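You operate a simulated robot arm through the tools that you are given. There is no shell and no other tool. Be economical: measure what you need, move in short steps, check, and stop when the job is done.

You are at the controls of a simulated robot arm. One attempt, no reset.

## Task
Move the hose to the tank port, lock it, start the pump and set the mix card's flow.
Fine: free the yellow lever to move the hose; the yellow valve is opened before the pump starts.

Only the result counts: the job must be done as asked and must still hold three seconds after the hand-in. Knocking over, shifting, dropping, spilling or breaking anything else fails it.

## Robot
A 7-joint arm with a fingered hand on a trunk, on a base that drives. Base frame: it is fixed to the floor where the robot stands at the start and does not move with it; the origin is under the middle of the robot, x ahead of it, y to its left, z up. Readings come in mm, rad, newtons and seconds.
Its first joint turns from -2.897 to 2.897 rad. Places, roughly: black lever of the drain port [1000, -200, 700]; black tap [1300, -300, 300]; blue button [1800, -900, 800]; blue valve [1400, -500, 500]; flow glass [1400, -400, 1100]; green lever of the tank port [1000, -100, 700]; green tap [1800, -1100, 700]; green valve [1500, -600, 700]; mix card [1800, -900, 700]; orange valve [200, 1200, 1200]; pump dial [1500, -500, 1100]; pump switch [1500, -500, 900]; red clamp [1300, -400, 1000]; red tap of the tank [1700, -900, 300]; red valve [1700, -800, 300]; stirrer switch [1500, -500, 900]. Payload 4 kg.
The tool frame sits at the grasp point between the pads (the TCP): z along the fingers, y along the line on which they close. The tips reach 30 mm beyond it. The gripper opens to 104 mm. The gripper's body begins 35 mm behind the TCP. The gripper is a hand of 4 fingers: y runs from the thumb to the fingers, the wrist lies at [-15, -113, -190] in the tool frame, and closing takes about 1.5 s.
Orientation is that of the tool frame in the base frame, as a unit quaternion [w, x, y, z]. With the fingers straight down and the wrist toward the robot, the tool's x, y and z point along [0, 1, 0], [1, 0, 0] and [0, 0, -1] of the base frame.

## Interface
- The arm moves only by the tool drive_tool. Its argument "steps" is a list that holds one entry, the list of rows, each a list of 7 numbers: the shift along the base's x, y, z in units of 300 mm (1.0 is 300 mm), then the turn, a rotation vector about the base's x, y, z in units of 45 degrees (1.0 is 45 degrees), then the finger opening in mm, from 0 to 104. In form: [[[dx, dy, dz, wx, wy, wz, jaw], ...]]. A call has 1 to 20 rows; each row is the pose to reach, as a shift and turn from the pose commanded when the call began. A call with a number of a shift or a turn outside -1 to 1 is refused whole. Rows are played at 5 a second. More than 50 mm and 0.15 rad between two rows, or a gripper value outside its range, and nothing of the call is played. A pose out of reach is approached as far as the arm can. The call stops where the force on the tool passes 70 N (or 10 N more than at its start, if that is more) or the arm is blocked; 0.2 s more then pass. Each finger travels about 153 mm/s and halts on what it meets, pressing with about 30 N; the grip force reading is that of the motor and also rises with nothing between the fingers. The clock runs only during rows and for 0.2 s after the last one: add rows that repeat a pose to give the fingers time. The reply holds the time, the measured pose of the TCP, the force on the tool along the base axes, the opening and the grip force, in the units named above and with some noise, with the torque about the TCP (base axes, N m) and any sound that the robot's microphone picked up.
- Cameras (640 x 400 px; columns grow to the right, rows downward): "scene" is now at [343.7, 175.6, 1243.1]; the picture's right is [-0.36, -0.93, 0.00], its down [-0.35, 0.13, -0.93] and it looks along [0.87, -0.33, -0.37] (base axes); focal length 236 px, centre (320, 200). "wrist" rides on the gripper at [61, -92, -130] in the tool frame; the picture's right is [-0.81, 0.28, -0.52], its down [-0.53, -0.71, 0.46] and it looks along [-0.24, 0.64, 0.72] (tool axes); focal length 275 px, centre (320, 200). There is no depth. A picture from a camera that has moved, and an enlarged one, comes with that camera's place and axes in the base frame and with its lens. The place of the scene camera against the robot may be out by one fixed shift of up to 25 mm in any direction.
- camera(camera): a new picture of that camera. The clock stands still meanwhile.
- roll_base(legs): drives the robot by 1 to 6 legs, each [ahead, left, turn to the left] in mm, mm and rad, along the robot's own axes; the way and the turn of a leg run together, so that a leg with both is an arc; at most 1500 mm and 3.142 rad a leg. The arm and the cameras ride along, it lands a little off, and it stops where it bumps. It gives what a move gives.
- grasp_type(shape): the hand has 4 fingers and takes this shape, open, in about a second: jaw (thumb against the fingers, like two jaws); tri (thumb and two fingers); tip (a fingertip pinch); poke (one finger out to press); point (the index stretched); flat (the hand flat); cup (the hand cupped); fist (a fist). The gripper value then closes the fingers along that shape, each until it touches; the sizes above hold for jaw. It gives what a move gives, with no picture.
- turn_head(pan, tilt): turns the head with the scene camera to pan (to the left, within 2.496 rad either way) and tilt (down, from -0.506 to 1.204), counted from straight ahead of the robot. It gives what a move gives.
- enlarge(camera, box): a new picture of the part [left, top, right, bottom] of that camera's present view, enlarged. The clock stands still meanwhile.
- sign_off(): hands the job in; it is judged then, once.

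Work in short steps. Places have to be worked out from the pictures, the camera data and where the tool is seen: move nearer, look again, correct. Check each grasp and each placing, and mend what went wrong. You have 120 turns and 82 pictures in all, those below and enlarged ones among them. Open the gripper and draw the arm clear of the work before you hand the job in, unless the task says otherwise; then end with one line.

The tools are called as a command line: name --argument value ..., lists and objects as JSON in quotes. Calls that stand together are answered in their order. drive_tool: Moves the arm, as the interface text tells. Its arguments: {"type":"object","properties":{"steps":{"type":"array"}},"required":["steps"]} The other tools are called the same way: grasp_type (shape) gives the hand a shape; roll_base (legs) drives the base; turn_head (pan, tilt) turns the head that bears the scene camera; camera (camera) takes a picture; enlarge (camera, box) takes an enlarged picture of a part of a camera's view; sign_off () hands the job in.

At the start:

```text
time_s: 0.0
eef_pos: [708.2, -205.6, 1253.8]
tcp_rot: [0.0, 0.707, 0.707, 0.0]
force: [0.0, 0.1, 0.4]
ft_torque: [0.01, -0.01, 0.01]
finger_gap: 103.8
finger_force: 0.1
shape: jaw
robot x, y, heading: [0.9, -3.5, 0.001]
head pan, tilt: [-0.367, 0.38]
```

scene: 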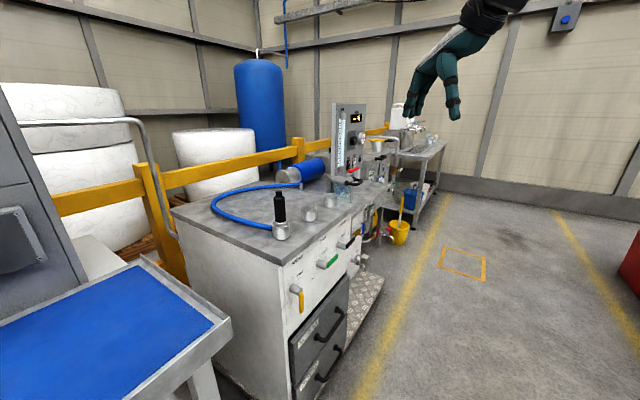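
wrist: 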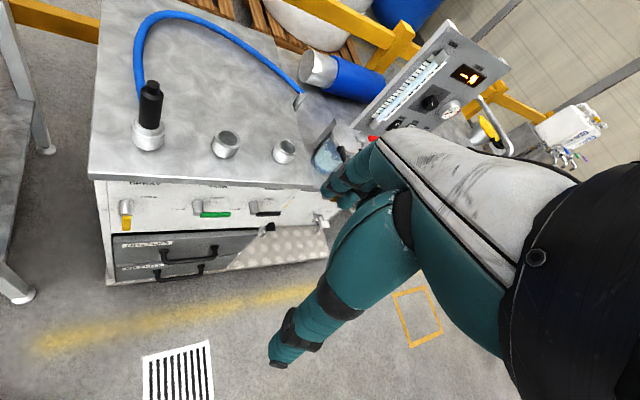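

The hose sits in the left port with its yellow lever down; the tank port (green) is in the middle. I enlarge the port area and the panel to learn the details.

enlarge --camera "scene" --box '[240, 160, 400, 320]'

enlarge --camera "scene" --box '[320, 90, 450, 200]'

enlarge --camera "wrist" --box '[90, 60, 350, 290]'

```text
2.50 times, centred on (320, 240) of scene
camera zoom: at [343.7, 175.6, 1243.1], right [-0.36, -0.93, 0.0], down [-0.35, 0.13, -0.93], along [0.87, -0.33, -0.37], focal length 591 px, centre (320, 100)
```

zoom: 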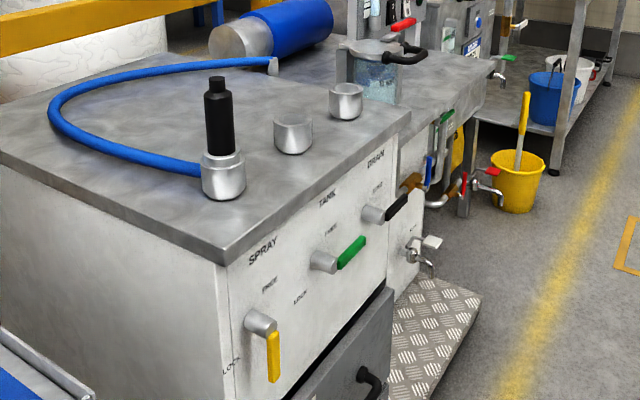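

```text
3.64 times, centred on (385, 145) of scene
camera zoom: at [343.7, 175.6, 1243.1], right [-0.36, -0.93, 0.0], down [-0.35, 0.13, -0.93], along [0.87, -0.33, -0.37], focal length 860 px, centre (84, 400)
```

zoom: 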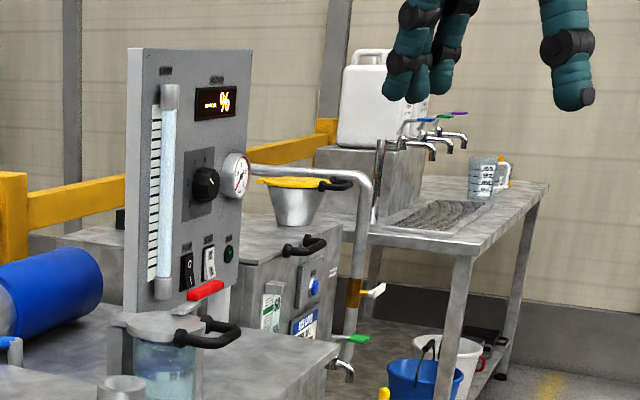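

```text
1.74 times, centred on (220, 175) of wrist
camera zoom: at [615.9, -144.0, 1384.6], right [0.28, -0.81, 0.52], down [-0.71, -0.53, -0.46], along [0.64, -0.24, -0.72], focal length 479 px, centre (494, 244)
```

zoom: 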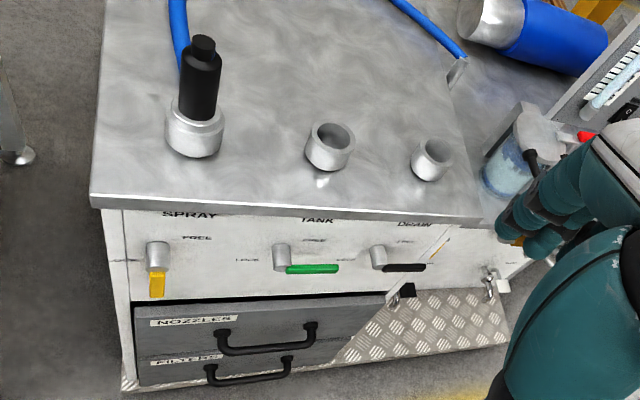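

The front face of the cabinet runs obliquely (into-face heading about 0.69 rad). I drive to stand in front of it, square on, at a distance to look.

roll_base --legs '[[300, -500, 0], [0, 0, 0.69]]'

turn_head --pan 0.0 --tilt 0.6

camera --camera "scene"

camera --camera "wrist"

```text
time_s: 5.2
eef_pos: [967.1, -185.2, 1253.9]
tcp_rot: [0.0, 0.414, 0.91, 0.0]
force: [-0.2, 0.1, 0.2]
ft_torque: [0.02, 0.0, 0.01]
finger_gap: 103.5
finger_force: 0.0
shape: jaw
robot x, y, heading: [302.1, -497.7, 0.718]
head pan, tilt: [-0.367, 0.38]
```

```text
time_s: 6.0
eef_pos: [968.0, -185.7, 1253.7]
tcp_rot: [0.0, 0.413, 0.911, 0.0]
force: [0.0, 0.0, -0.1]
ft_torque: [0.0, 0.0, 0.0]
finger_gap: 103.6
finger_force: 0.1
shape: jaw
robot x, y, heading: [298.0, -493.8, 0.723]
head pan, tilt: [0.0, 0.6]
```

```text
76 pictures are left
camera scene: at [432.2, -121.0, 1223.1], right [0.66, -0.75, 0.0], down [-0.43, -0.37, -0.83], along [0.62, 0.54, -0.56], focal length 236 px, centre (320, 200)
```

scene: 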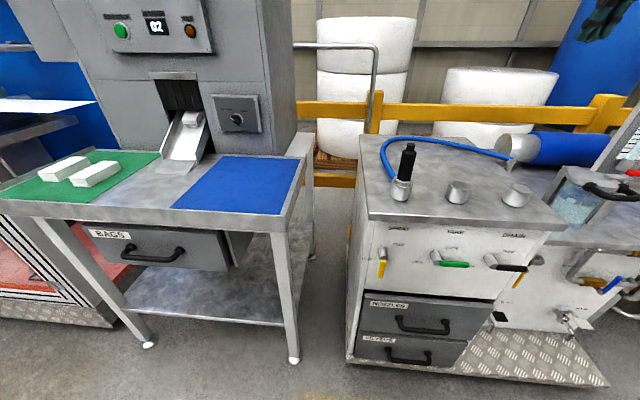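

```text
75 pictures are left
camera wrist: at [858.0, -199.5, 1384.6], right [0.74, -0.43, 0.52], down [-0.19, -0.87, -0.46], along [0.65, 0.24, -0.72], focal length 275 px, centre (320, 200)
```

wrist: 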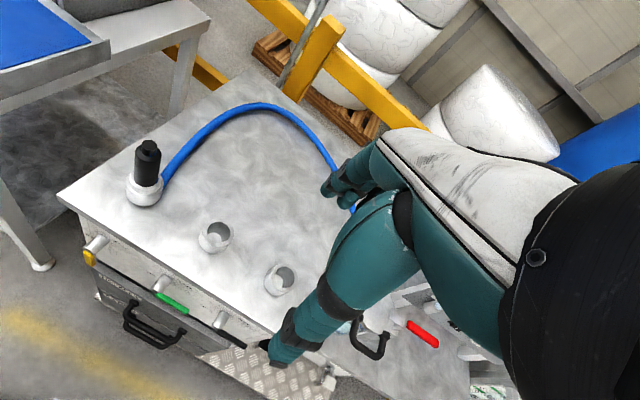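

The cabinet is right of the camera's centre. I pan right and zoom on the levers, then on the panel.

turn_head --pan -0.7 --tilt 0.45

camera --camera "scene"

enlarge --camera "scene" --box '[130, 180, 330, 305]'

enlarge --camera "scene" --box '[290, 60, 450, 160]'

enlarge --camera "scene" --box '[290, 150, 490, 275]'

```text
time_s: 7.1
eef_pos: [967.7, -184.6, 1254.4]
tcp_rot: [0.0, 0.413, 0.911, 0.0]
force: [-0.3, -0.2, -0.2]
ft_torque: [-0.01, 0.0, 0.02]
finger_gap: 103.7
finger_force: 0.1
shape: jaw
robot x, y, heading: [301.0, -496.0, 0.718]
head pan, tilt: [-0.7, 0.45]
```

```text
74 pictures are left
camera scene: at [457.5, -177.3, 1236.6], right [0.02, -1.0, 0.0], down [-0.44, -0.01, -0.9], along [0.9, 0.02, -0.44], focal length 236 px, centre (320, 200)
```

scene: 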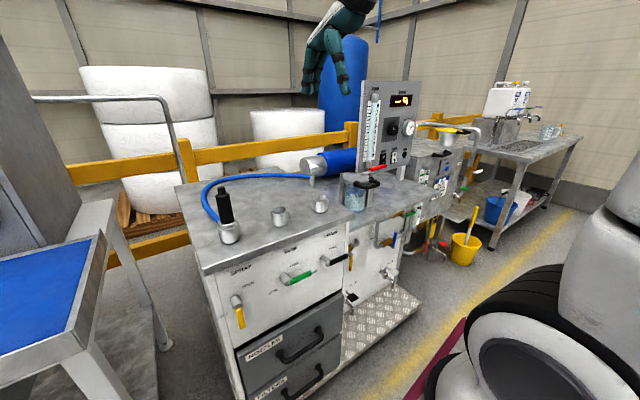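

```text
3.20 times, centred on (230, 242) of scene
camera zoom: at [457.5, -177.3, 1236.6], right [0.02, -1.0, 0.0], down [-0.44, -0.01, -0.9], along [0.9, 0.02, -0.44], focal length 757 px, centre (608, 64)
```

zoom: 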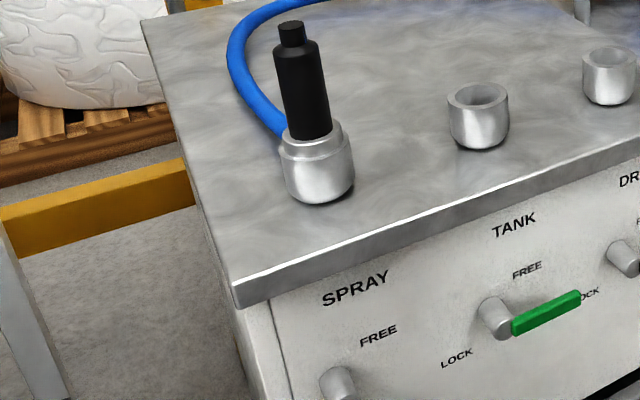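

```text
4.00 times, centred on (370, 110) of scene
camera zoom: at [457.5, -177.3, 1236.6], right [0.02, -1.0, 0.0], down [-0.44, -0.01, -0.9], along [0.9, 0.02, -0.44], focal length 946 px, centre (120, 560)
```

zoom: 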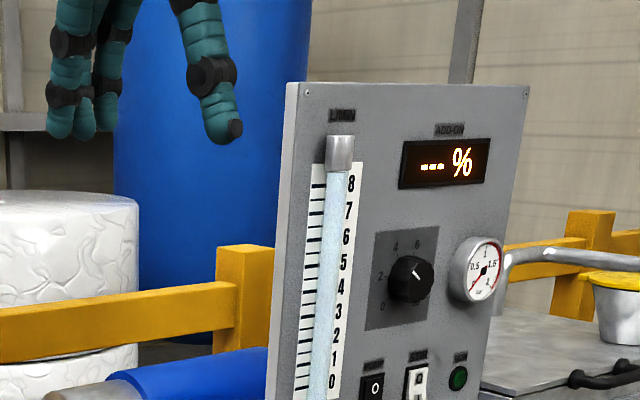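

```text
3.20 times, centred on (390, 212) of scene
camera zoom: at [457.5, -177.3, 1236.6], right [0.02, -1.0, 0.0], down [-0.44, -0.01, -0.9], along [0.9, 0.02, -0.44], focal length 757 px, centre (96, 160)
```

zoom: 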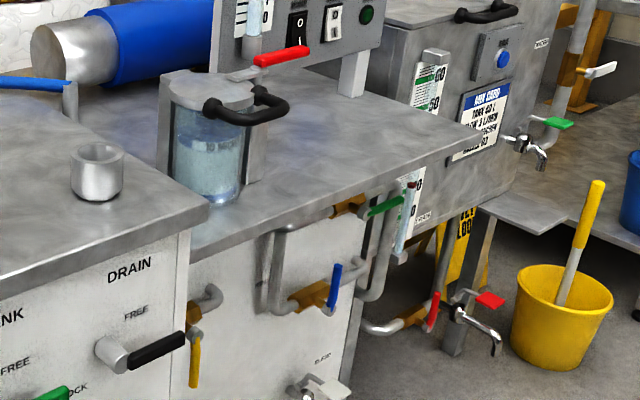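

Lever at right under "FREE" is free, hanging down beside "LOCK" is locked. Now I zoom on the mix card, the yellow valve and the panel's lower part.

enlarge --camera "scene" --box '[420, 165, 468, 205]'

enlarge --camera "scene" --box '[330, 205, 430, 285]'

enlarge --camera "scene" --box '[350, 110, 430, 175]'

```text
10.00 times, centred on (444, 185) of scene
camera zoom: at [457.5, -177.3, 1236.6], right [0.02, -1.0, 0.0], down [-0.44, -0.01, -0.9], along [0.9, 0.02, -0.44], focal length 2365 px, centre (-920, 350)
```

zoom: 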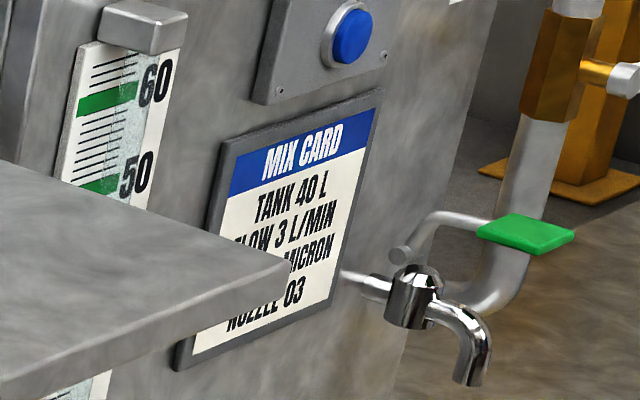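

```text
5.00 times, centred on (380, 245) of scene
camera zoom: at [457.5, -177.3, 1236.6], right [0.02, -1.0, 0.0], down [-0.44, -0.01, -0.9], along [0.9, 0.02, -0.44], focal length 1183 px, centre (20, -25)
```

zoom: 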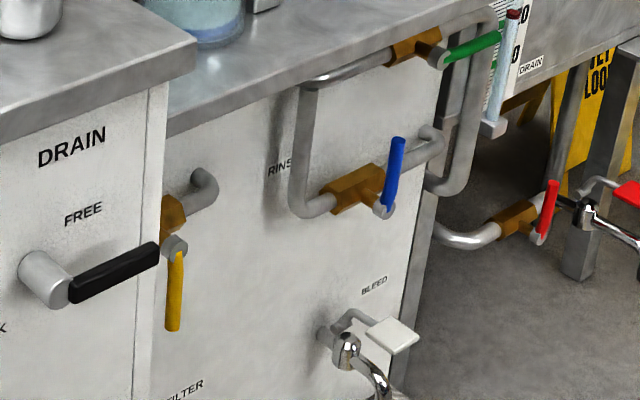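

```text
6.15 times, centred on (390, 142) of scene
camera zoom: at [457.5, -177.3, 1236.6], right [0.02, -1.0, 0.0], down [-0.44, -0.01, -0.9], along [0.9, 0.02, -0.44], focal length 1456 px, centre (-111, 554)
```

zoom: 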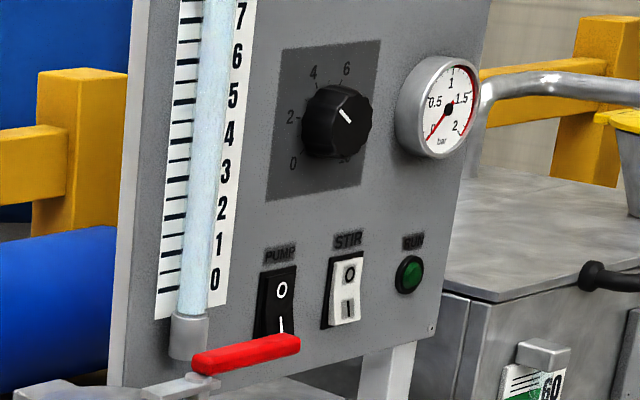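

The card says FLOW 3 L/MIN. I now take the poke shape and pitch the hand 45° toward the face (up high and clear), to see where the finger tip is.

grasp_type --shape "poke"

drive_tool --steps '[[[-0.1, -0.07, 0, 0.108, -0.125, 0, 104], [-0.2, -0.14, 0, 0.217, -0.25, 0, 104], [-0.3, -0.2, 0, 0.33, -0.375, 0, 104], [-0.3, -0.2, 0, 0.44, -0.5, 0, 104], [-0.3, -0.2, 0, 0.55, -0.625, 0, 104], [-0.3, -0.2, 0, 0.66, -0.75, 0, 104]]]'

camera --camera "wrist"

camera --camera "scene"

```text
time_s: 8.0
eef_pos: [966.4, -183.4, 1253.6]
tcp_rot: [0.0, 0.412, 0.911, 0.0]
force: [-1.0, 0.6, 0.4]
ft_torque: [0.02, 0.0, 0.01]
finger_gap: 0.1
finger_force: 0.0
shape: poke
robot x, y, heading: [295.2, -493.4, 0.72]
head pan, tilt: [-0.7, 0.45]
```

```text
time_s: 9.4
eef_pos: [878.8, -245.9, 1252.9]
tcp_rot: [0.157, 0.382, 0.841, 0.349]
force: [-0.5, 0.1, -0.3]
ft_torque: [-0.02, -0.02, -0.02]
finger_gap: 0.0
finger_force: 0.1
shape: poke
robot x, y, heading: [298.8, -496.7, 0.719]
head pan, tilt: [-0.7, 0.45]
```

```text
67 pictures are left
camera wrist: at [719.6, -302.7, 1280.6], right [0.41, -0.72, 0.56], down [0.21, -0.52, -0.83], along [0.89, 0.46, -0.06], focal length 275 px, centre (320, 200)
```

wrist: 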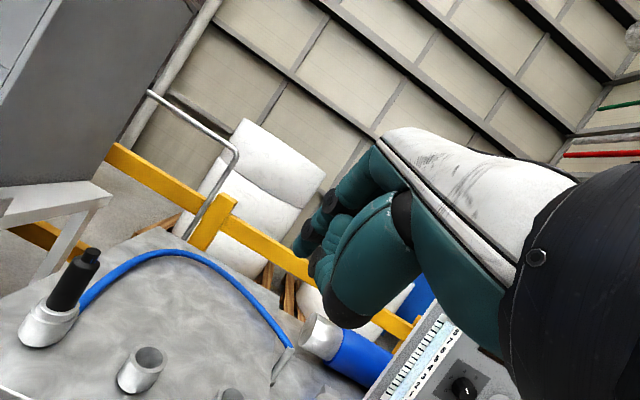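

```text
66 pictures are left
camera scene: at [457.4, -177.2, 1236.6], right [0.02, -1.0, 0.0], down [-0.44, -0.01, -0.9], along [0.9, 0.02, -0.44], focal length 236 px, centre (320, 200)
```

scene: 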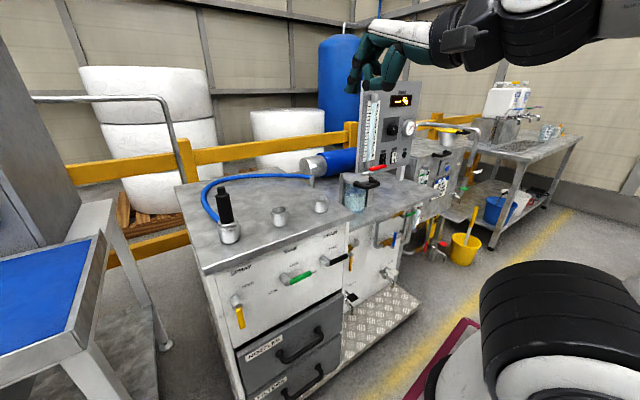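

I enlarge the hand to see the poking finger.

enlarge --camera "scene" --box '[330, 15, 450, 105]'

enlarge --camera "wrist" --box '[270, 120, 450, 340]'

```text
4.44 times, centred on (390, 60) of scene
camera zoom: at [457.4, -177.2, 1236.6], right [0.02, -1.0, 0.0], down [-0.44, -0.01, -0.9], along [0.9, 0.02, -0.44], focal length 1051 px, centre (9, 822)
```

zoom: 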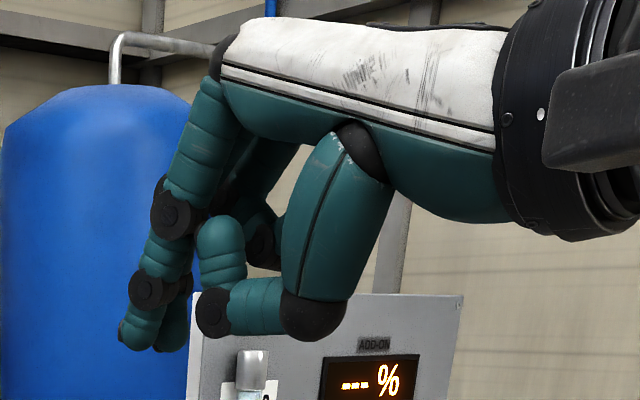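

```text
1.82 times, centred on (360, 230) of wrist
camera zoom: at [719.6, -302.7, 1280.6], right [0.41, -0.72, 0.56], down [0.21, -0.52, -0.83], along [0.89, 0.46, -0.06], focal length 500 px, centre (247, 146)
```

zoom: 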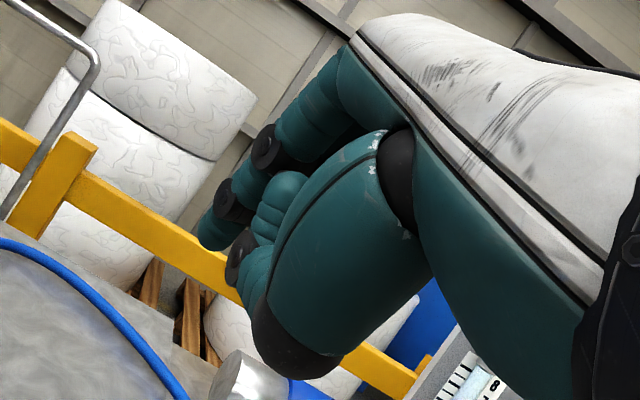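

The poke finger is rather curled; I check the "point" shape for comparison.

grasp_type --shape "point"

enlarge --camera "scene" --box '[330, 15, 450, 105]'

enlarge --camera "wrist" --box '[210, 100, 450, 340]'

```text
time_s: 10.3
eef_pos: [878.7, -245.5, 1253.1]
tcp_rot: [0.157, 0.382, 0.841, 0.349]
force: [-0.3, 0.3, 0.4]
ft_torque: [0.0, -0.01, -0.05]
finger_gap: 0.1
finger_force: 0.1
shape: point
robot x, y, heading: [298.7, -495.2, 0.715]
head pan, tilt: [-0.7, 0.45]
```

```text
4.44 times, centred on (390, 60) of scene
camera zoom: at [457.5, -177.4, 1236.6], right [0.02, -1.0, 0.0], down [-0.44, -0.01, -0.9], along [0.9, 0.02, -0.44], focal length 1051 px, centre (9, 822)
```

zoom: 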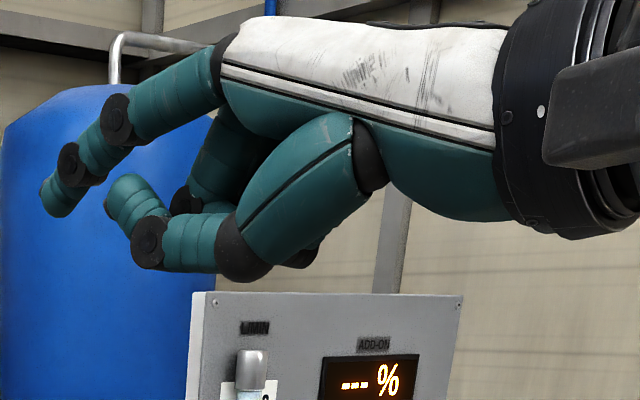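

```text
1.67 times, centred on (330, 220) of wrist
camera zoom: at [719.8, -302.9, 1281.1], right [0.41, -0.72, 0.56], down [0.21, -0.52, -0.83], along [0.89, 0.45, -0.06], focal length 459 px, centre (303, 167)
```

zoom: 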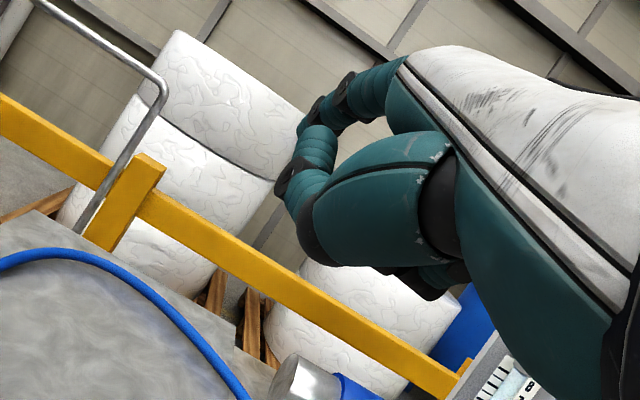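

"Point" gives a usable finger: tip about 77 mm ahead, 16 mm left, 27 mm above the TCP at this pitch. I triangulate the yellow lever's knob near [863, 40, 752] and descend in front of the face to the left of it.

drive_tool --steps '[[[-0.032, 0.054, -0.134, 0, 0, 0, 0], [-0.064, 0.108, -0.268, 0, 0, 0, 0], [-0.096, 0.162, -0.402, 0, 0, 0, 0], [-0.128, 0.216, -0.536, 0, 0, 0, 0], [-0.16, 0.27, -0.67, 0, 0, 0, 0], [-0.192, 0.324, -0.804, 0, 0, 0, 0], [-0.223, 0.38, -0.938, 0, 0, 0, 0]]]'

drive_tool --steps '[[[-0.032, 0.054, -0.134, 0, 0, 0, 0], [-0.064, 0.108, -0.268, 0, 0, 0, 0], [-0.096, 0.162, -0.402, 0, 0, 0, 0], [-0.128, 0.216, -0.536, 0, 0, 0, 0], [-0.16, 0.27, -0.67, 0, 0, 0, 0], [-0.192, 0.324, -0.804, 0, 0, 0, 0], [-0.223, 0.38, -0.938, 0, 0, 0, 0]]]'

turn_head --pan -0.35 --tilt 0.75

camera --camera "scene"

camera --camera "wrist"

```text
time_s: 12.1
eef_pos: [1017.1, -123.5, 1003.5]
tcp_rot: [0.211, 0.509, 0.771, 0.319]
force: [0.7, 0.6, -0.9]
ft_torque: [0.0, 0.01, -0.06]
finger_gap: 0.0
finger_force: 0.1
shape: point
out of reach, approached as far as the arm can: row 1, 2, 3, 4, 5, 6, 7
robot x, y, heading: [303.2, -496.9, 0.723]
head pan, tilt: [-0.7, 0.45]
stopped in row 7: the arm was blocked; the commanded pose is now the measured one
```

```text
time_s: 12.9
eef_pos: [984.2, -73.7, 890.8]
tcp_rot: [0.21, 0.506, 0.77, 0.327]
force: [-13.9, 4.2, 14.9]
ft_torque: [0.24, -1.03, 0.25]
finger_gap: 0.0
finger_force: 0.1
shape: point
robot x, y, heading: [298.6, -494.0, 0.72]
head pan, tilt: [-0.7, 0.45]
stopped in row 4: the force on the tool passed its limit (the readings are from after the stop); the commanded pose is now the measured one
```

```text
time_s: 13.7
eef_pos: [985.9, -74.5, 890.5]
tcp_rot: [0.211, 0.507, 0.77, 0.324]
force: [-14.1, 11.5, 13.2]
ft_torque: [-0.05, -0.98, 0.42]
finger_gap: 0.0
finger_force: 0.0
shape: point
robot x, y, heading: [306.4, -497.2, 0.72]
head pan, tilt: [-0.351, 0.75]
```

```text
61 pictures are left
camera scene: at [441.1, -149.2, 1210.3], right [0.36, -0.93, 0.0], down [-0.64, -0.25, -0.73], along [0.68, 0.26, -0.68], focal length 236 px, centre (320, 200)
```

scene: 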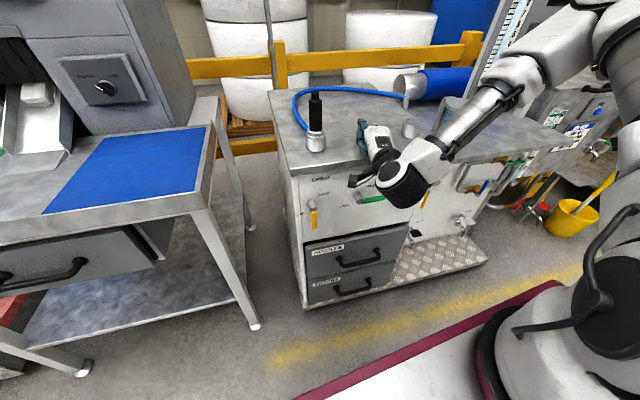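

```text
60 pictures are left
camera wrist: at [816.9, -81.3, 916.1], right [0.16, -0.82, 0.55], down [0.05, -0.55, -0.83], along [0.99, 0.16, -0.05], focal length 275 px, centre (320, 200)
```

wrist: 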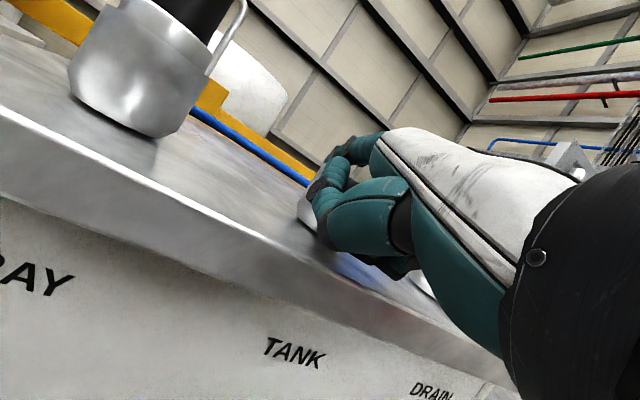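

The hand could not pull back that near the robot and drifted onto the table top. I lift straight up first, in small steps.

drive_tool --steps '[[[0, 0, 0.07, 0, 0, 0, 0], [0, 0, 0.15, 0, 0, 0, 0], [0, 0, 0.3, 0, 0, 0, 0], [0, 0, 0.45, 0, 0, 0, 0], [0, 0, 0.6, 0, 0, 0, 0]]]'

camera --camera "wrist"

camera --camera "scene"

```text
time_s: 14.9
eef_pos: [988.4, -79.8, 1067.1]
tcp_rot: [0.211, 0.508, 0.77, 0.324]
force: [1.3, 0.1, 0.2]
ft_torque: [0.0, -0.03, 0.03]
finger_gap: 0.1
finger_force: 0.0
shape: point
robot x, y, heading: [297.0, -493.2, 0.722]
head pan, tilt: [-0.351, 0.75]
```

```text
59 pictures are left
camera wrist: at [819.1, -84.5, 1094.5], right [0.16, -0.82, 0.55], down [0.05, -0.56, -0.83], along [0.99, 0.16, -0.05], focal length 275 px, centre (320, 200)
```

wrist: 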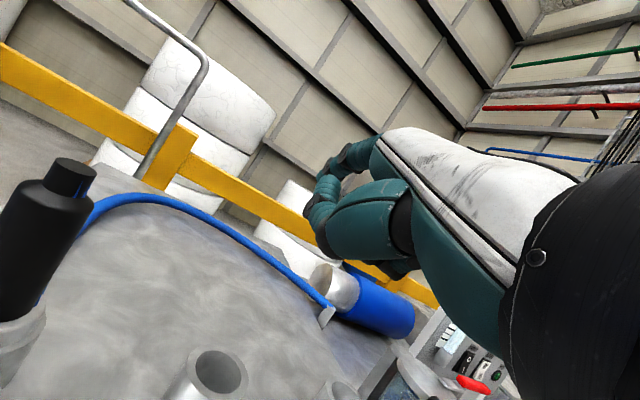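

```text
58 pictures are left
camera scene: at [442.4, -149.3, 1210.1], right [0.36, -0.93, 0.0], down [-0.64, -0.25, -0.73], along [0.68, 0.26, -0.68], focal length 236 px, centre (320, 200)
```

scene: 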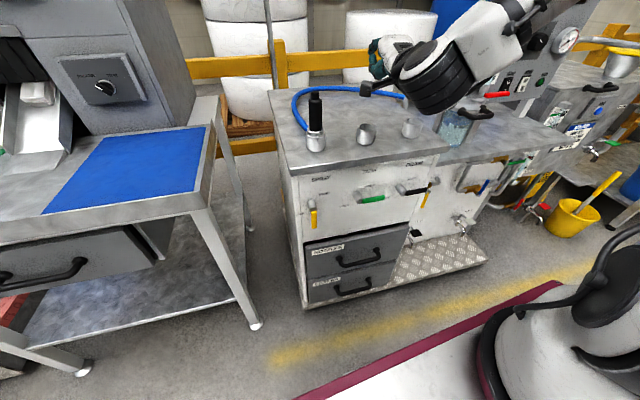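

Nothing is disturbed. I back the base off 280 mm and square it to the face, so the tilted hand has room to work in front.

roll_base --legs '[[-280, 0, -0.075]]'

```text
time_s: 16.9
eef_pos: [800.9, -306.2, 1067.6]
tcp_rot: [0.223, 0.536, 0.751, 0.316]
force: [0.7, -0.2, -0.1]
ft_torque: [-0.04, -0.01, 0.02]
finger_gap: 0.0
finger_force: 0.0
shape: point
robot x, y, heading: [79.1, -672.5, 0.646]
head pan, tilt: [-0.351, 0.75]
```

Now 797 mm ahead to the TCP. I slide left in front of the spray lever while straightening the hand's yaw, still high.

drive_tool --steps '[[[-0.05, 0.145, 0, 0, 0, 0.065, 0], [-0.1, 0.29, 0, 0, 0, 0.13, 0], [-0.15, 0.435, 0, 0, 0, 0.195, 0], [-0.2, 0.58, 0, 0, 0, 0.26, 0], [-0.25, 0.725, 0, 0, 0, 0.325, 0], [-0.303, 0.87, 0, 0, 0, 0.39, 0]]]'

```text
time_s: 18.3
eef_pos: [710.9, -44.0, 1067.9]
tcp_rot: [0.172, 0.416, 0.823, 0.346]
force: [0.2, 0.3, 0.5]
ft_torque: [-0.03, 0.01, 0.0]
finger_gap: 0.3
finger_force: 0.0
shape: point
robot x, y, heading: [81.8, -673.9, 0.643]
head pan, tilt: [-0.351, 0.75]
```

That went as commanded. Now down 280 mm in front of the face.

drive_tool --steps '[[[0, 0, -0.15, 0, 0, 0, 0], [0, 0, -0.3, 0, 0, 0, 0], [0, 0, -0.45, 0, 0, 0, 0], [0, 0, -0.6, 0, 0, 0, 0], [0, 0, -0.75, 0, 0, 0, 0], [0, 0, -0.93, 0, 0, 0, 0]]]'

camera --camera "wrist"

enlarge --camera "scene" --box '[300, 80, 540, 230]'

```text
refused: row 6 steps farther than a row can; nothing moved
```

```text
57 pictures are left
camera wrist: at [549.0, -89.4, 1095.4], right [0.34, -0.76, 0.56], down [0.17, -0.53, -0.83], along [0.92, 0.38, -0.05], focal length 275 px, centre (320, 200)
```

wrist: 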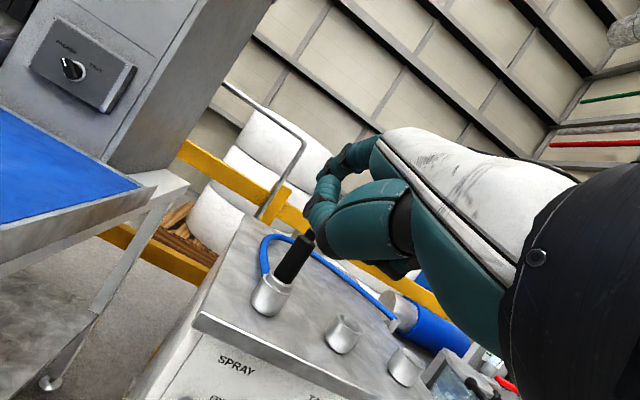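

```text
2.67 times, centred on (420, 155) of scene
camera zoom: at [251.3, -335.3, 1210.2], right [0.29, -0.96, 0.0], down [-0.65, -0.2, -0.73], along [0.7, 0.21, -0.68], focal length 631 px, centre (53, 320)
```

zoom: 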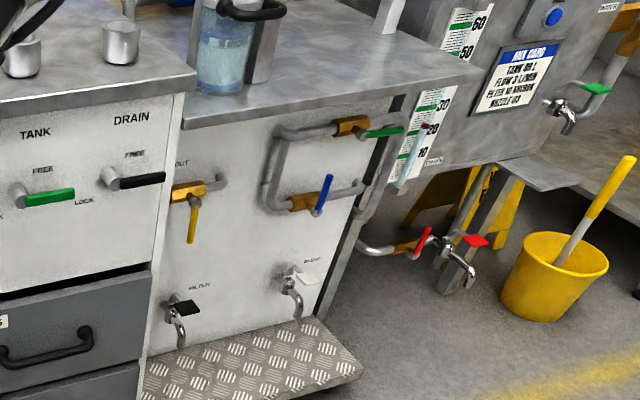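

The yellow valve's handle hangs down across a horizontal pipe (closed). I repeat the descent with smaller rows.

drive_tool --steps '[[[0, 0, -0.15, 0, 0, 0, 0], [0, 0, -0.3, 0, 0, 0, 0], [0, 0, -0.45, 0, 0, 0, 0], [0, 0, -0.6, 0, 0, 0, 0], [0, 0, -0.75, 0, 0, 0, 0], [0, 0, -0.9, 0, 0, 0, 0], [0, 0, -1.0, 0, 0, 0, 0]]]'

camera --camera "wrist"

camera --camera "scene"

```text
time_s: 19.9
eef_pos: [712.2, -48.7, 770.1]
tcp_rot: [0.171, 0.415, 0.824, 0.346]
force: [0.4, -0.3, -0.3]
ft_torque: [-0.01, 0.01, 0.0]
finger_gap: 0.0
finger_force: 0.1
shape: point
out of reach, approached as far as the arm can: row 7
robot x, y, heading: [85.8, -674.2, 0.645]
head pan, tilt: [-0.351, 0.75]
```

```text
55 pictures are left
camera wrist: at [549.9, -93.8, 797.3], right [0.35, -0.76, 0.56], down [0.17, -0.53, -0.83], along [0.92, 0.38, -0.05], focal length 275 px, centre (320, 200)
```

wrist: 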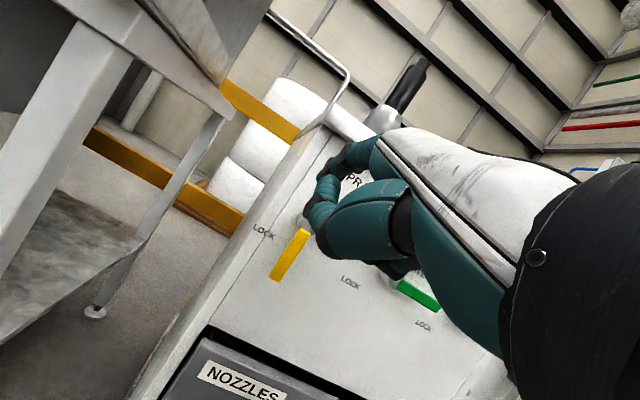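

```text
54 pictures are left
camera scene: at [251.0, -334.9, 1210.2], right [0.29, -0.96, 0.0], down [-0.65, -0.2, -0.73], along [0.7, 0.21, -0.68], focal length 236 px, centre (320, 200)
```

scene: 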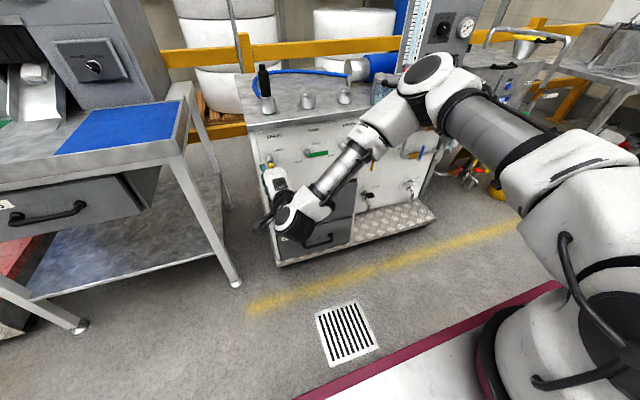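

The wrist view confirms: lever hangs at u≈498, z 665–733, LOCK beside it. Going lower hits the arm's limit here, since the target lies left of the robot. I'll swing the hand right relative to the robot, then shift the base left.

drive_tool --steps '[[[0.08, -0.107, 0.02, 0, 0, 0, 0], [0.16, -0.214, 0.03, 0, 0, 0, 0], [0.24, -0.32, 0.03, 0, 0, 0, 0], [0.32, -0.427, 0.03, 0, 0, 0, 0], [0.4, -0.533, 0.03, 0, 0, 0, 0], [0.48, -0.64, 0.03, 0, 0, 0, 0]]]'

```text
time_s: 21.3
eef_pos: [855.3, -240.5, 779.8]
tcp_rot: [0.171, 0.414, 0.824, 0.346]
force: [-0.3, 0.8, -0.4]
ft_torque: [0.0, -0.01, 0.0]
finger_gap: 0.0
finger_force: 0.1
shape: point
robot x, y, heading: [86.6, -675.7, 0.651]
head pan, tilt: [-0.351, 0.75]
```

I test here whether lower is reachable with the target to the robot's right.

drive_tool --steps '[[[0, 0, -0.1, 0, 0, 0, 0], [0, 0, -0.2, 0, 0, 0, 0], [0, 0, -0.3, 0, 0, 0, 0], [0, 0, -0.43, 0, 0, 0, 0]]]'

```text
time_s: 22.3
eef_pos: [859.7, -236.7, 691.2]
tcp_rot: [0.171, 0.416, 0.824, 0.345]
force: [0.3, 0.6, -0.6]
ft_torque: [0.03, 0.0, -0.01]
finger_gap: 0.0
finger_force: 0.2
shape: point
out of reach, approached as far as the arm can: row 4
robot x, y, heading: [90.0, -675.2, 0.646]
head pan, tilt: [-0.351, 0.75]
```

Better to the right (691). I reduce the pitch by 20° (also lowers the finger tip), then shift the base left 250 mm.

drive_tool --steps '[[[0, 0, 0.03, -0.067, 0.089, 0, 0], [0, 0, 0.06, -0.134, 0.178, 0, 0], [0, 0, 0.06, -0.2, 0.267, 0, 0], [0, 0, 0.06, -0.267, 0.355, 0, 0]]]'

roll_base --legs '[[0, 250, 0]]'

camera --camera "wrist"

```text
time_s: 23.3
eef_pos: [859.4, -238.3, 707.1]
tcp_rot: [0.098, 0.438, 0.871, 0.198]
force: [-0.1, -0.1, 1.1]
ft_torque: [0.02, -0.01, 0.01]
finger_gap: 0.1
finger_force: 0.1
shape: point
robot x, y, heading: [81.7, -673.1, 0.647]
head pan, tilt: [-0.351, 0.75]
```

```text
time_s: 25.1
eef_pos: [703.8, -30.7, 707.5]
tcp_rot: [0.097, 0.436, 0.872, 0.199]
force: [0.2, -0.8, 0.0]
ft_torque: [0.01, -0.01, 0.01]
finger_gap: 0.0
finger_force: 0.1
shape: point
robot x, y, heading: [-70.0, -471.4, 0.65]
head pan, tilt: [-0.351, 0.75]
```

```text
53 pictures are left
camera wrist: at [556.1, -65.9, 785.6], right [0.51, -0.63, 0.58], down [-0.04, -0.69, -0.72], along [0.86, 0.34, -0.38], focal length 275 px, centre (320, 200)
```

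wrist: 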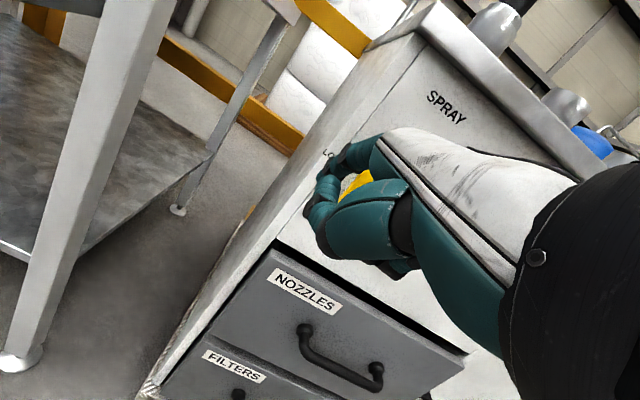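

The finger tip is left of and before the lever (about u 431, n 625, z 706). I move in 100 mm toward the face.

drive_tool --steps '[[[0.09, 0.067, 0, 0, 0, 0, 0], [0.18, 0.133, 0, 0, 0, 0, 0], [0.266, 0.2, 0, 0, 0, 0, 0]]]'

camera --camera "wrist"

enlarge --camera "scene" --box '[300, 100, 460, 220]'

```text
time_s: 25.9
eef_pos: [783.4, 28.9, 704.5]
tcp_rot: [0.098, 0.437, 0.872, 0.198]
force: [-0.1, -0.5, -0.2]
ft_torque: [0.02, -0.03, 0.01]
finger_gap: 0.0
finger_force: 0.0
shape: point
robot x, y, heading: [-66.7, -471.0, 0.651]
head pan, tilt: [-0.351, 0.75]
```

```text
52 pictures are left
camera wrist: at [635.6, -5.1, 784.2], right [0.51, -0.63, 0.58], down [-0.04, -0.69, -0.72], along [0.86, 0.34, -0.38], focal length 275 px, centre (320, 200)
```

wrist: 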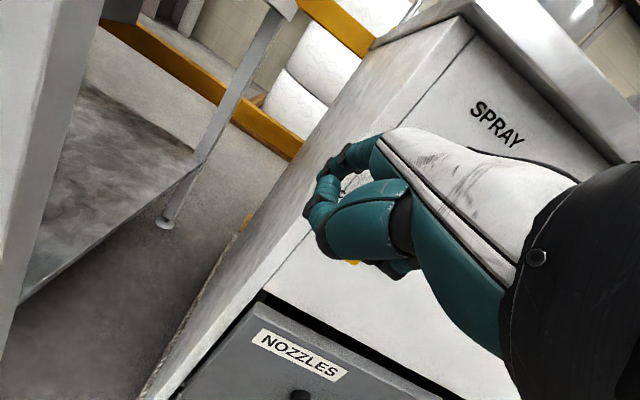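

```text
3.33 times, centred on (380, 160) of scene
camera zoom: at [96.4, -132.3, 1210.2], right [0.3, -0.96, 0.0], down [-0.65, -0.2, -0.73], along [0.7, 0.22, -0.68], focal length 788 px, centre (120, 333)
```

zoom: 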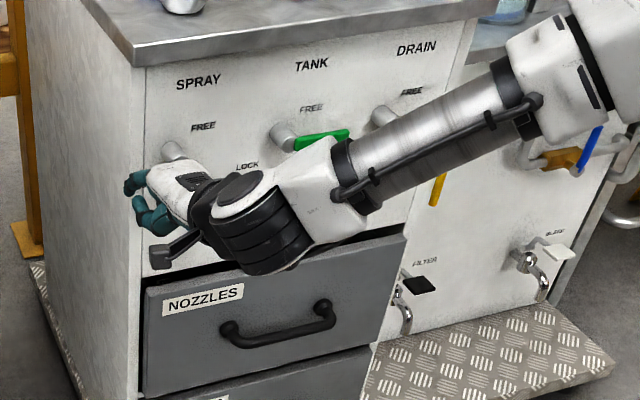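

The tip is past the lever's plane on its left. Now I push right along the lever's arc, first half.

drive_tool --steps '[[[0.04, -0.053, -0.037, 0, 0, 0, 0], [0.096, -0.128, -0.037, 0, 0, 0, 0], [0.126, -0.168, -0.046, 0, 0, 0, 0], [0.156, -0.208, -0.043, 0, 0, 0, 0], [0.184, -0.245, -0.027, 0, 0, 0, 0]]]'

camera --camera "wrist"

```text
time_s: 27.1
eef_pos: [838.4, -44.4, 697.8]
tcp_rot: [0.097, 0.438, 0.872, 0.198]
force: [-5.8, -2.2, -4.1]
ft_torque: [-0.11, -0.09, 0.14]
finger_gap: 96.0
finger_force: 0.1
shape: point
robot x, y, heading: [-72.7, -468.7, 0.653]
head pan, tilt: [-0.351, 0.75]
```

```text
50 pictures are left
camera wrist: at [690.5, -79.2, 775.6], right [0.51, -0.63, 0.58], down [-0.04, -0.69, -0.72], along [0.86, 0.34, -0.38], focal length 275 px, centre (320, 200)
```

wrist: 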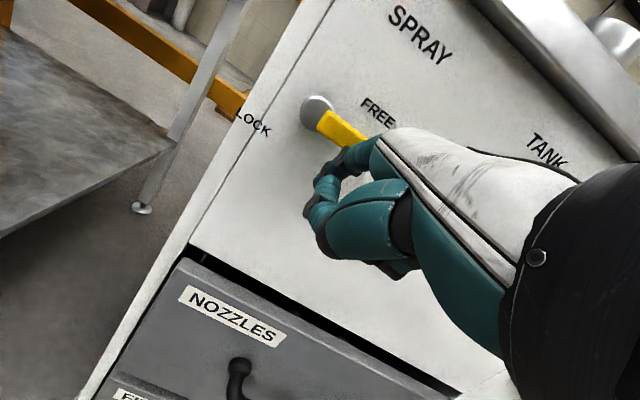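

The lever looks nearly level already; I zoom to judge.

enlarge --camera "wrist" --box '[220, 60, 460, 210]'

enlarge --camera "scene" --box '[300, 100, 460, 200]'

```text
2.67 times, centred on (340, 135) of wrist
camera zoom: at [690.5, -79.2, 775.6], right [0.51, -0.63, 0.58], down [-0.04, -0.69, -0.72], along [0.86, 0.34, -0.38], focal length 734 px, centre (267, 373)
```

zoom: 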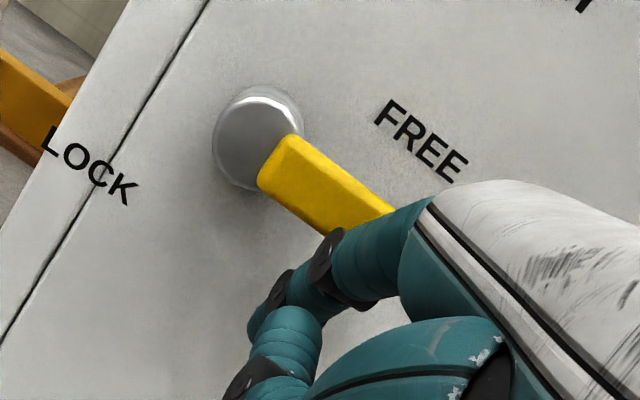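

```text
4.00 times, centred on (380, 150) of scene
camera zoom: at [96.4, -132.2, 1210.2], right [0.3, -0.96, 0.0], down [-0.65, -0.2, -0.73], along [0.7, 0.22, -0.68], focal length 946 px, centre (80, 400)
```

zoom: 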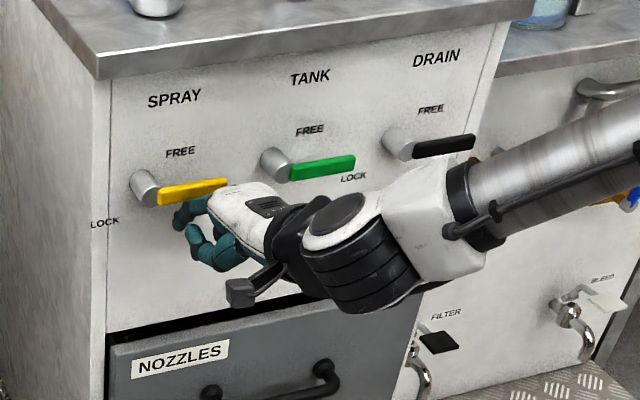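

The yellow lever is level under FREE, parallel to the others. I withdraw back from the face and rise.

drive_tool --steps '[[[-0.02, -0.015, -0.05, 0, 0, 0, 0], [-0.13, -0.1, -0.05, 0, 0, 0, 0], [-0.25, -0.19, -0.05, 0, 0, 0, 0], [-0.37, -0.28, -0.05, 0, 0, 0, 0], [-0.4, -0.3, 0.1, 0, 0, 0, 0], [-0.4, -0.3, 0.25, 0, 0, 0, 0], [-0.4, -0.3, 0.4, 0, 0, 0, 0], [-0.4, -0.3, 0.55, 0, 0, 0, 0], [-0.4, -0.3, 0.7, 0, 0, 0, 0], [-0.4, -0.3, 0.85, 0, 0, 0, 0], [-0.4, -0.3, 1.0, 0, 0, 0, 0]]]'

```text
time_s: 29.5
eef_pos: [720.3, -136.4, 1000.7]
tcp_rot: [0.096, 0.437, 0.872, 0.197]
force: [0.2, 0.5, -0.2]
ft_torque: [0.01, 0.03, -0.02]
finger_gap: 96.0
finger_force: 0.1
shape: point
robot x, y, heading: [-68.9, -470.3, 0.649]
head pan, tilt: [-0.351, 0.75]
```

Now I raise further, level the hand back to fingers-down, and take the jaw shape.

drive_tool --steps '[[[0, 0, 0.15, -0.083, 0.111, 0, 0], [0, 0, 0.3, -0.167, 0.222, 0, 0], [0, 0, 0.45, -0.25, 0.333, 0, 0], [0, 0, 0.6, -0.334, 0.444, 0, 0]]]'

grasp_type --shape "jaw"

roll_base --legs '[[300, 0, 0]]'

camera --camera "wrist"

```text
time_s: 30.5
eef_pos: [719.2, -133.9, 1179.6]
tcp_rot: [0.001, 0.448, 0.894, 0.003]
force: [-0.3, -0.8, 0.1]
ft_torque: [0.0, -0.03, 0.01]
finger_gap: 95.9
finger_force: 0.1
shape: point
robot x, y, heading: [-68.8, -472.4, 0.652]
head pan, tilt: [-0.351, 0.75]
```

```text
time_s: 31.4
eef_pos: [717.9, -133.7, 1179.9]
tcp_rot: [0.001, 0.447, 0.895, 0.004]
force: [0.0, -0.5, -0.2]
ft_torque: [-0.01, -0.01, 0.06]
finger_gap: 103.5
finger_force: 0.1
shape: jaw
robot x, y, heading: [-71.1, -470.5, 0.649]
head pan, tilt: [-0.351, 0.75]
```

```text
time_s: 33.5
eef_pos: [957.7, 44.5, 1179.3]
tcp_rot: [0.002, 0.449, 0.893, 0.005]
force: [-0.4, 1.1, 0.2]
ft_torque: [-0.02, 0.01, 0.02]
finger_gap: 103.8
finger_force: 0.1
shape: jaw
robot x, y, heading: [170.3, -289.0, 0.653]
head pan, tilt: [-0.351, 0.75]
```

```text
47 pictures are left
camera wrist: at [847.5, 38.9, 1309.7], right [0.7, -0.49, 0.52], down [-0.25, -0.85, -0.46], along [0.67, 0.19, -0.72], focal length 275 px, centre (320, 200)
```

wrist: 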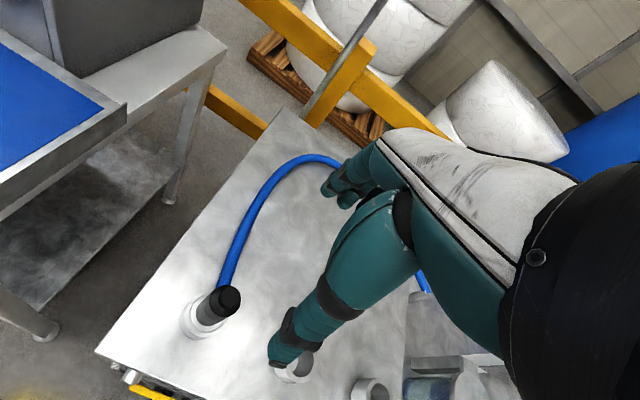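

Hose axis is at about (938, 53), tank port near (1014, -63). I zoom to see where the hose leaves the nozzle.

enlarge --camera "wrist" --box '[160, 250, 320, 400]'

turn_head --pan -0.5 --tilt 0.6

camera --camera "scene"

```text
2.67 times, centred on (240, 325) of wrist
camera zoom: at [847.5, 38.9, 1309.7], right [0.7, -0.49, 0.52], down [-0.25, -0.85, -0.46], along [0.67, 0.19, -0.72], focal length 734 px, centre (533, -133)
```

zoom: 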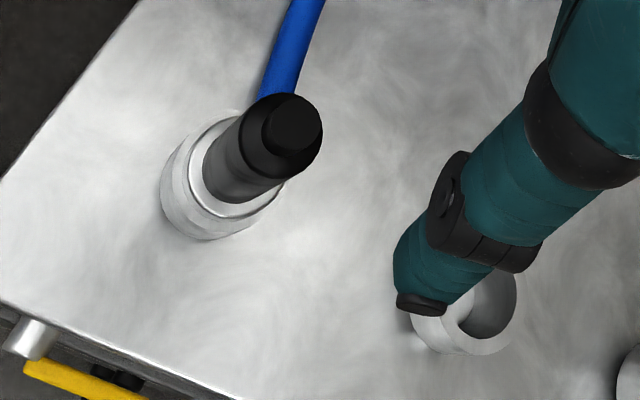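

```text
time_s: 34.2
eef_pos: [958.6, 46.3, 1180.3]
tcp_rot: [0.001, 0.45, 0.893, 0.004]
force: [0.2, -0.4, 0.2]
ft_torque: [0.0, 0.03, -0.04]
finger_gap: 103.8
finger_force: 0.0
shape: jaw
robot x, y, heading: [171.3, -287.7, 0.652]
head pan, tilt: [-0.499, 0.6]
```

```text
45 pictures are left
camera scene: at [344.2, 37.9, 1223.0], right [0.15, -0.99, 0.0], down [-0.56, -0.08, -0.82], along [0.82, 0.12, -0.57], focal length 236 px, centre (320, 200)
```

scene: 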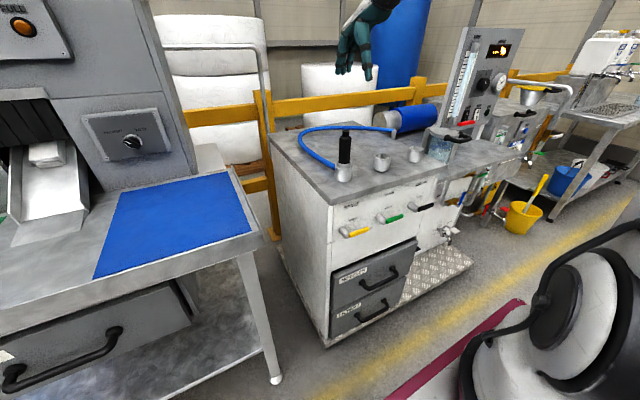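

Centre above the nozzle and descend to TCP z 1080 first.

drive_tool --steps '[[[-0.035, 0.011, -0.1, 0, 0, 0, 104], [-0.069, 0.022, -0.2, 0, 0, 0, 104], [-0.069, 0.022, -0.33, 0, 0, 0, 104]]]'

camera --camera "wrist"

enlarge --camera "scene" --box '[290, 80, 450, 200]'

```text
time_s: 35.0
eef_pos: [938.0, 57.1, 1081.0]
tcp_rot: [0.0, 0.45, 0.893, 0.005]
force: [0.2, -1.0, -0.2]
ft_torque: [0.0, 0.0, -0.03]
finger_gap: 103.7
finger_force: 0.1
shape: jaw
robot x, y, heading: [170.2, -289.1, 0.649]
head pan, tilt: [-0.499, 0.6]
```

```text
44 pictures are left
camera wrist: at [827.1, 49.5, 1210.1], right [0.7, -0.49, 0.52], down [-0.25, -0.85, -0.46], along [0.67, 0.19, -0.72], focal length 275 px, centre (320, 200)
```

wrist: 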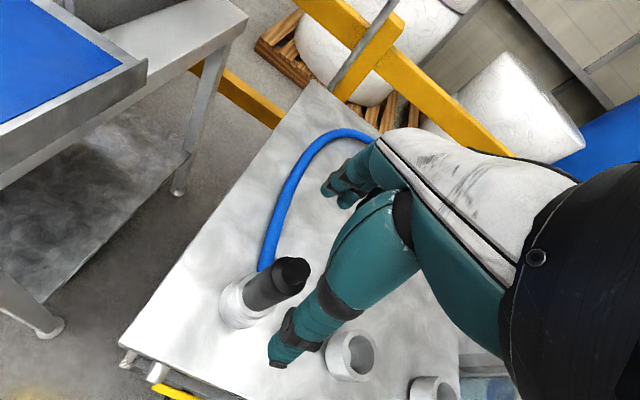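

```text
3.33 times, centred on (370, 140) of scene
camera zoom: at [344.1, 37.8, 1223.1], right [0.15, -0.99, 0.0], down [-0.56, -0.08, -0.83], along [0.82, 0.12, -0.56], focal length 788 px, centre (153, 400)
```

zoom: 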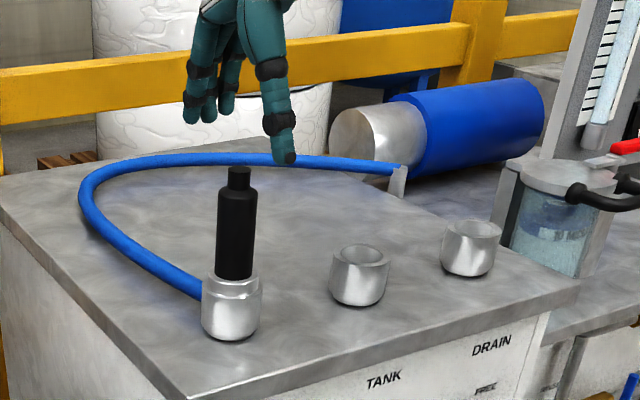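

The nozzle axis measures (938.5, 56), right under the TCP. I descend to z 982 and close.

drive_tool --steps '[[[0, -0.003, -0.1, 0, 0, 0, 104], [0, -0.003, -0.2, 0, 0, 0, 104], [0, -0.003, -0.33, 0, 0, 0, 104]]]'

enlarge --camera "scene" --box '[290, 80, 450, 200]'

```text
time_s: 35.8
eef_pos: [937.6, 48.8, 981.3]
tcp_rot: [0.001, 0.449, 0.893, 0.005]
force: [1.1, -0.3, -0.1]
ft_torque: [-0.01, 0.02, 0.01]
finger_gap: 103.7
finger_force: 0.0
shape: jaw
robot x, y, heading: [167.2, -288.2, 0.648]
head pan, tilt: [-0.499, 0.6]
```

```text
3.33 times, centred on (370, 140) of scene
camera zoom: at [344.2, 37.6, 1223.1], right [0.15, -0.99, 0.0], down [-0.56, -0.08, -0.83], along [0.82, 0.12, -0.56], focal length 788 px, centre (153, 400)
```

zoom: 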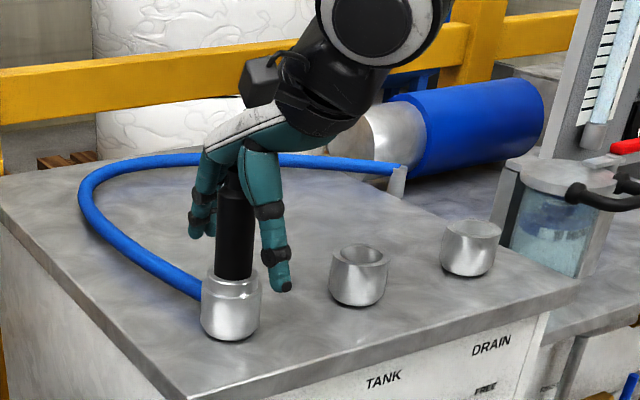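

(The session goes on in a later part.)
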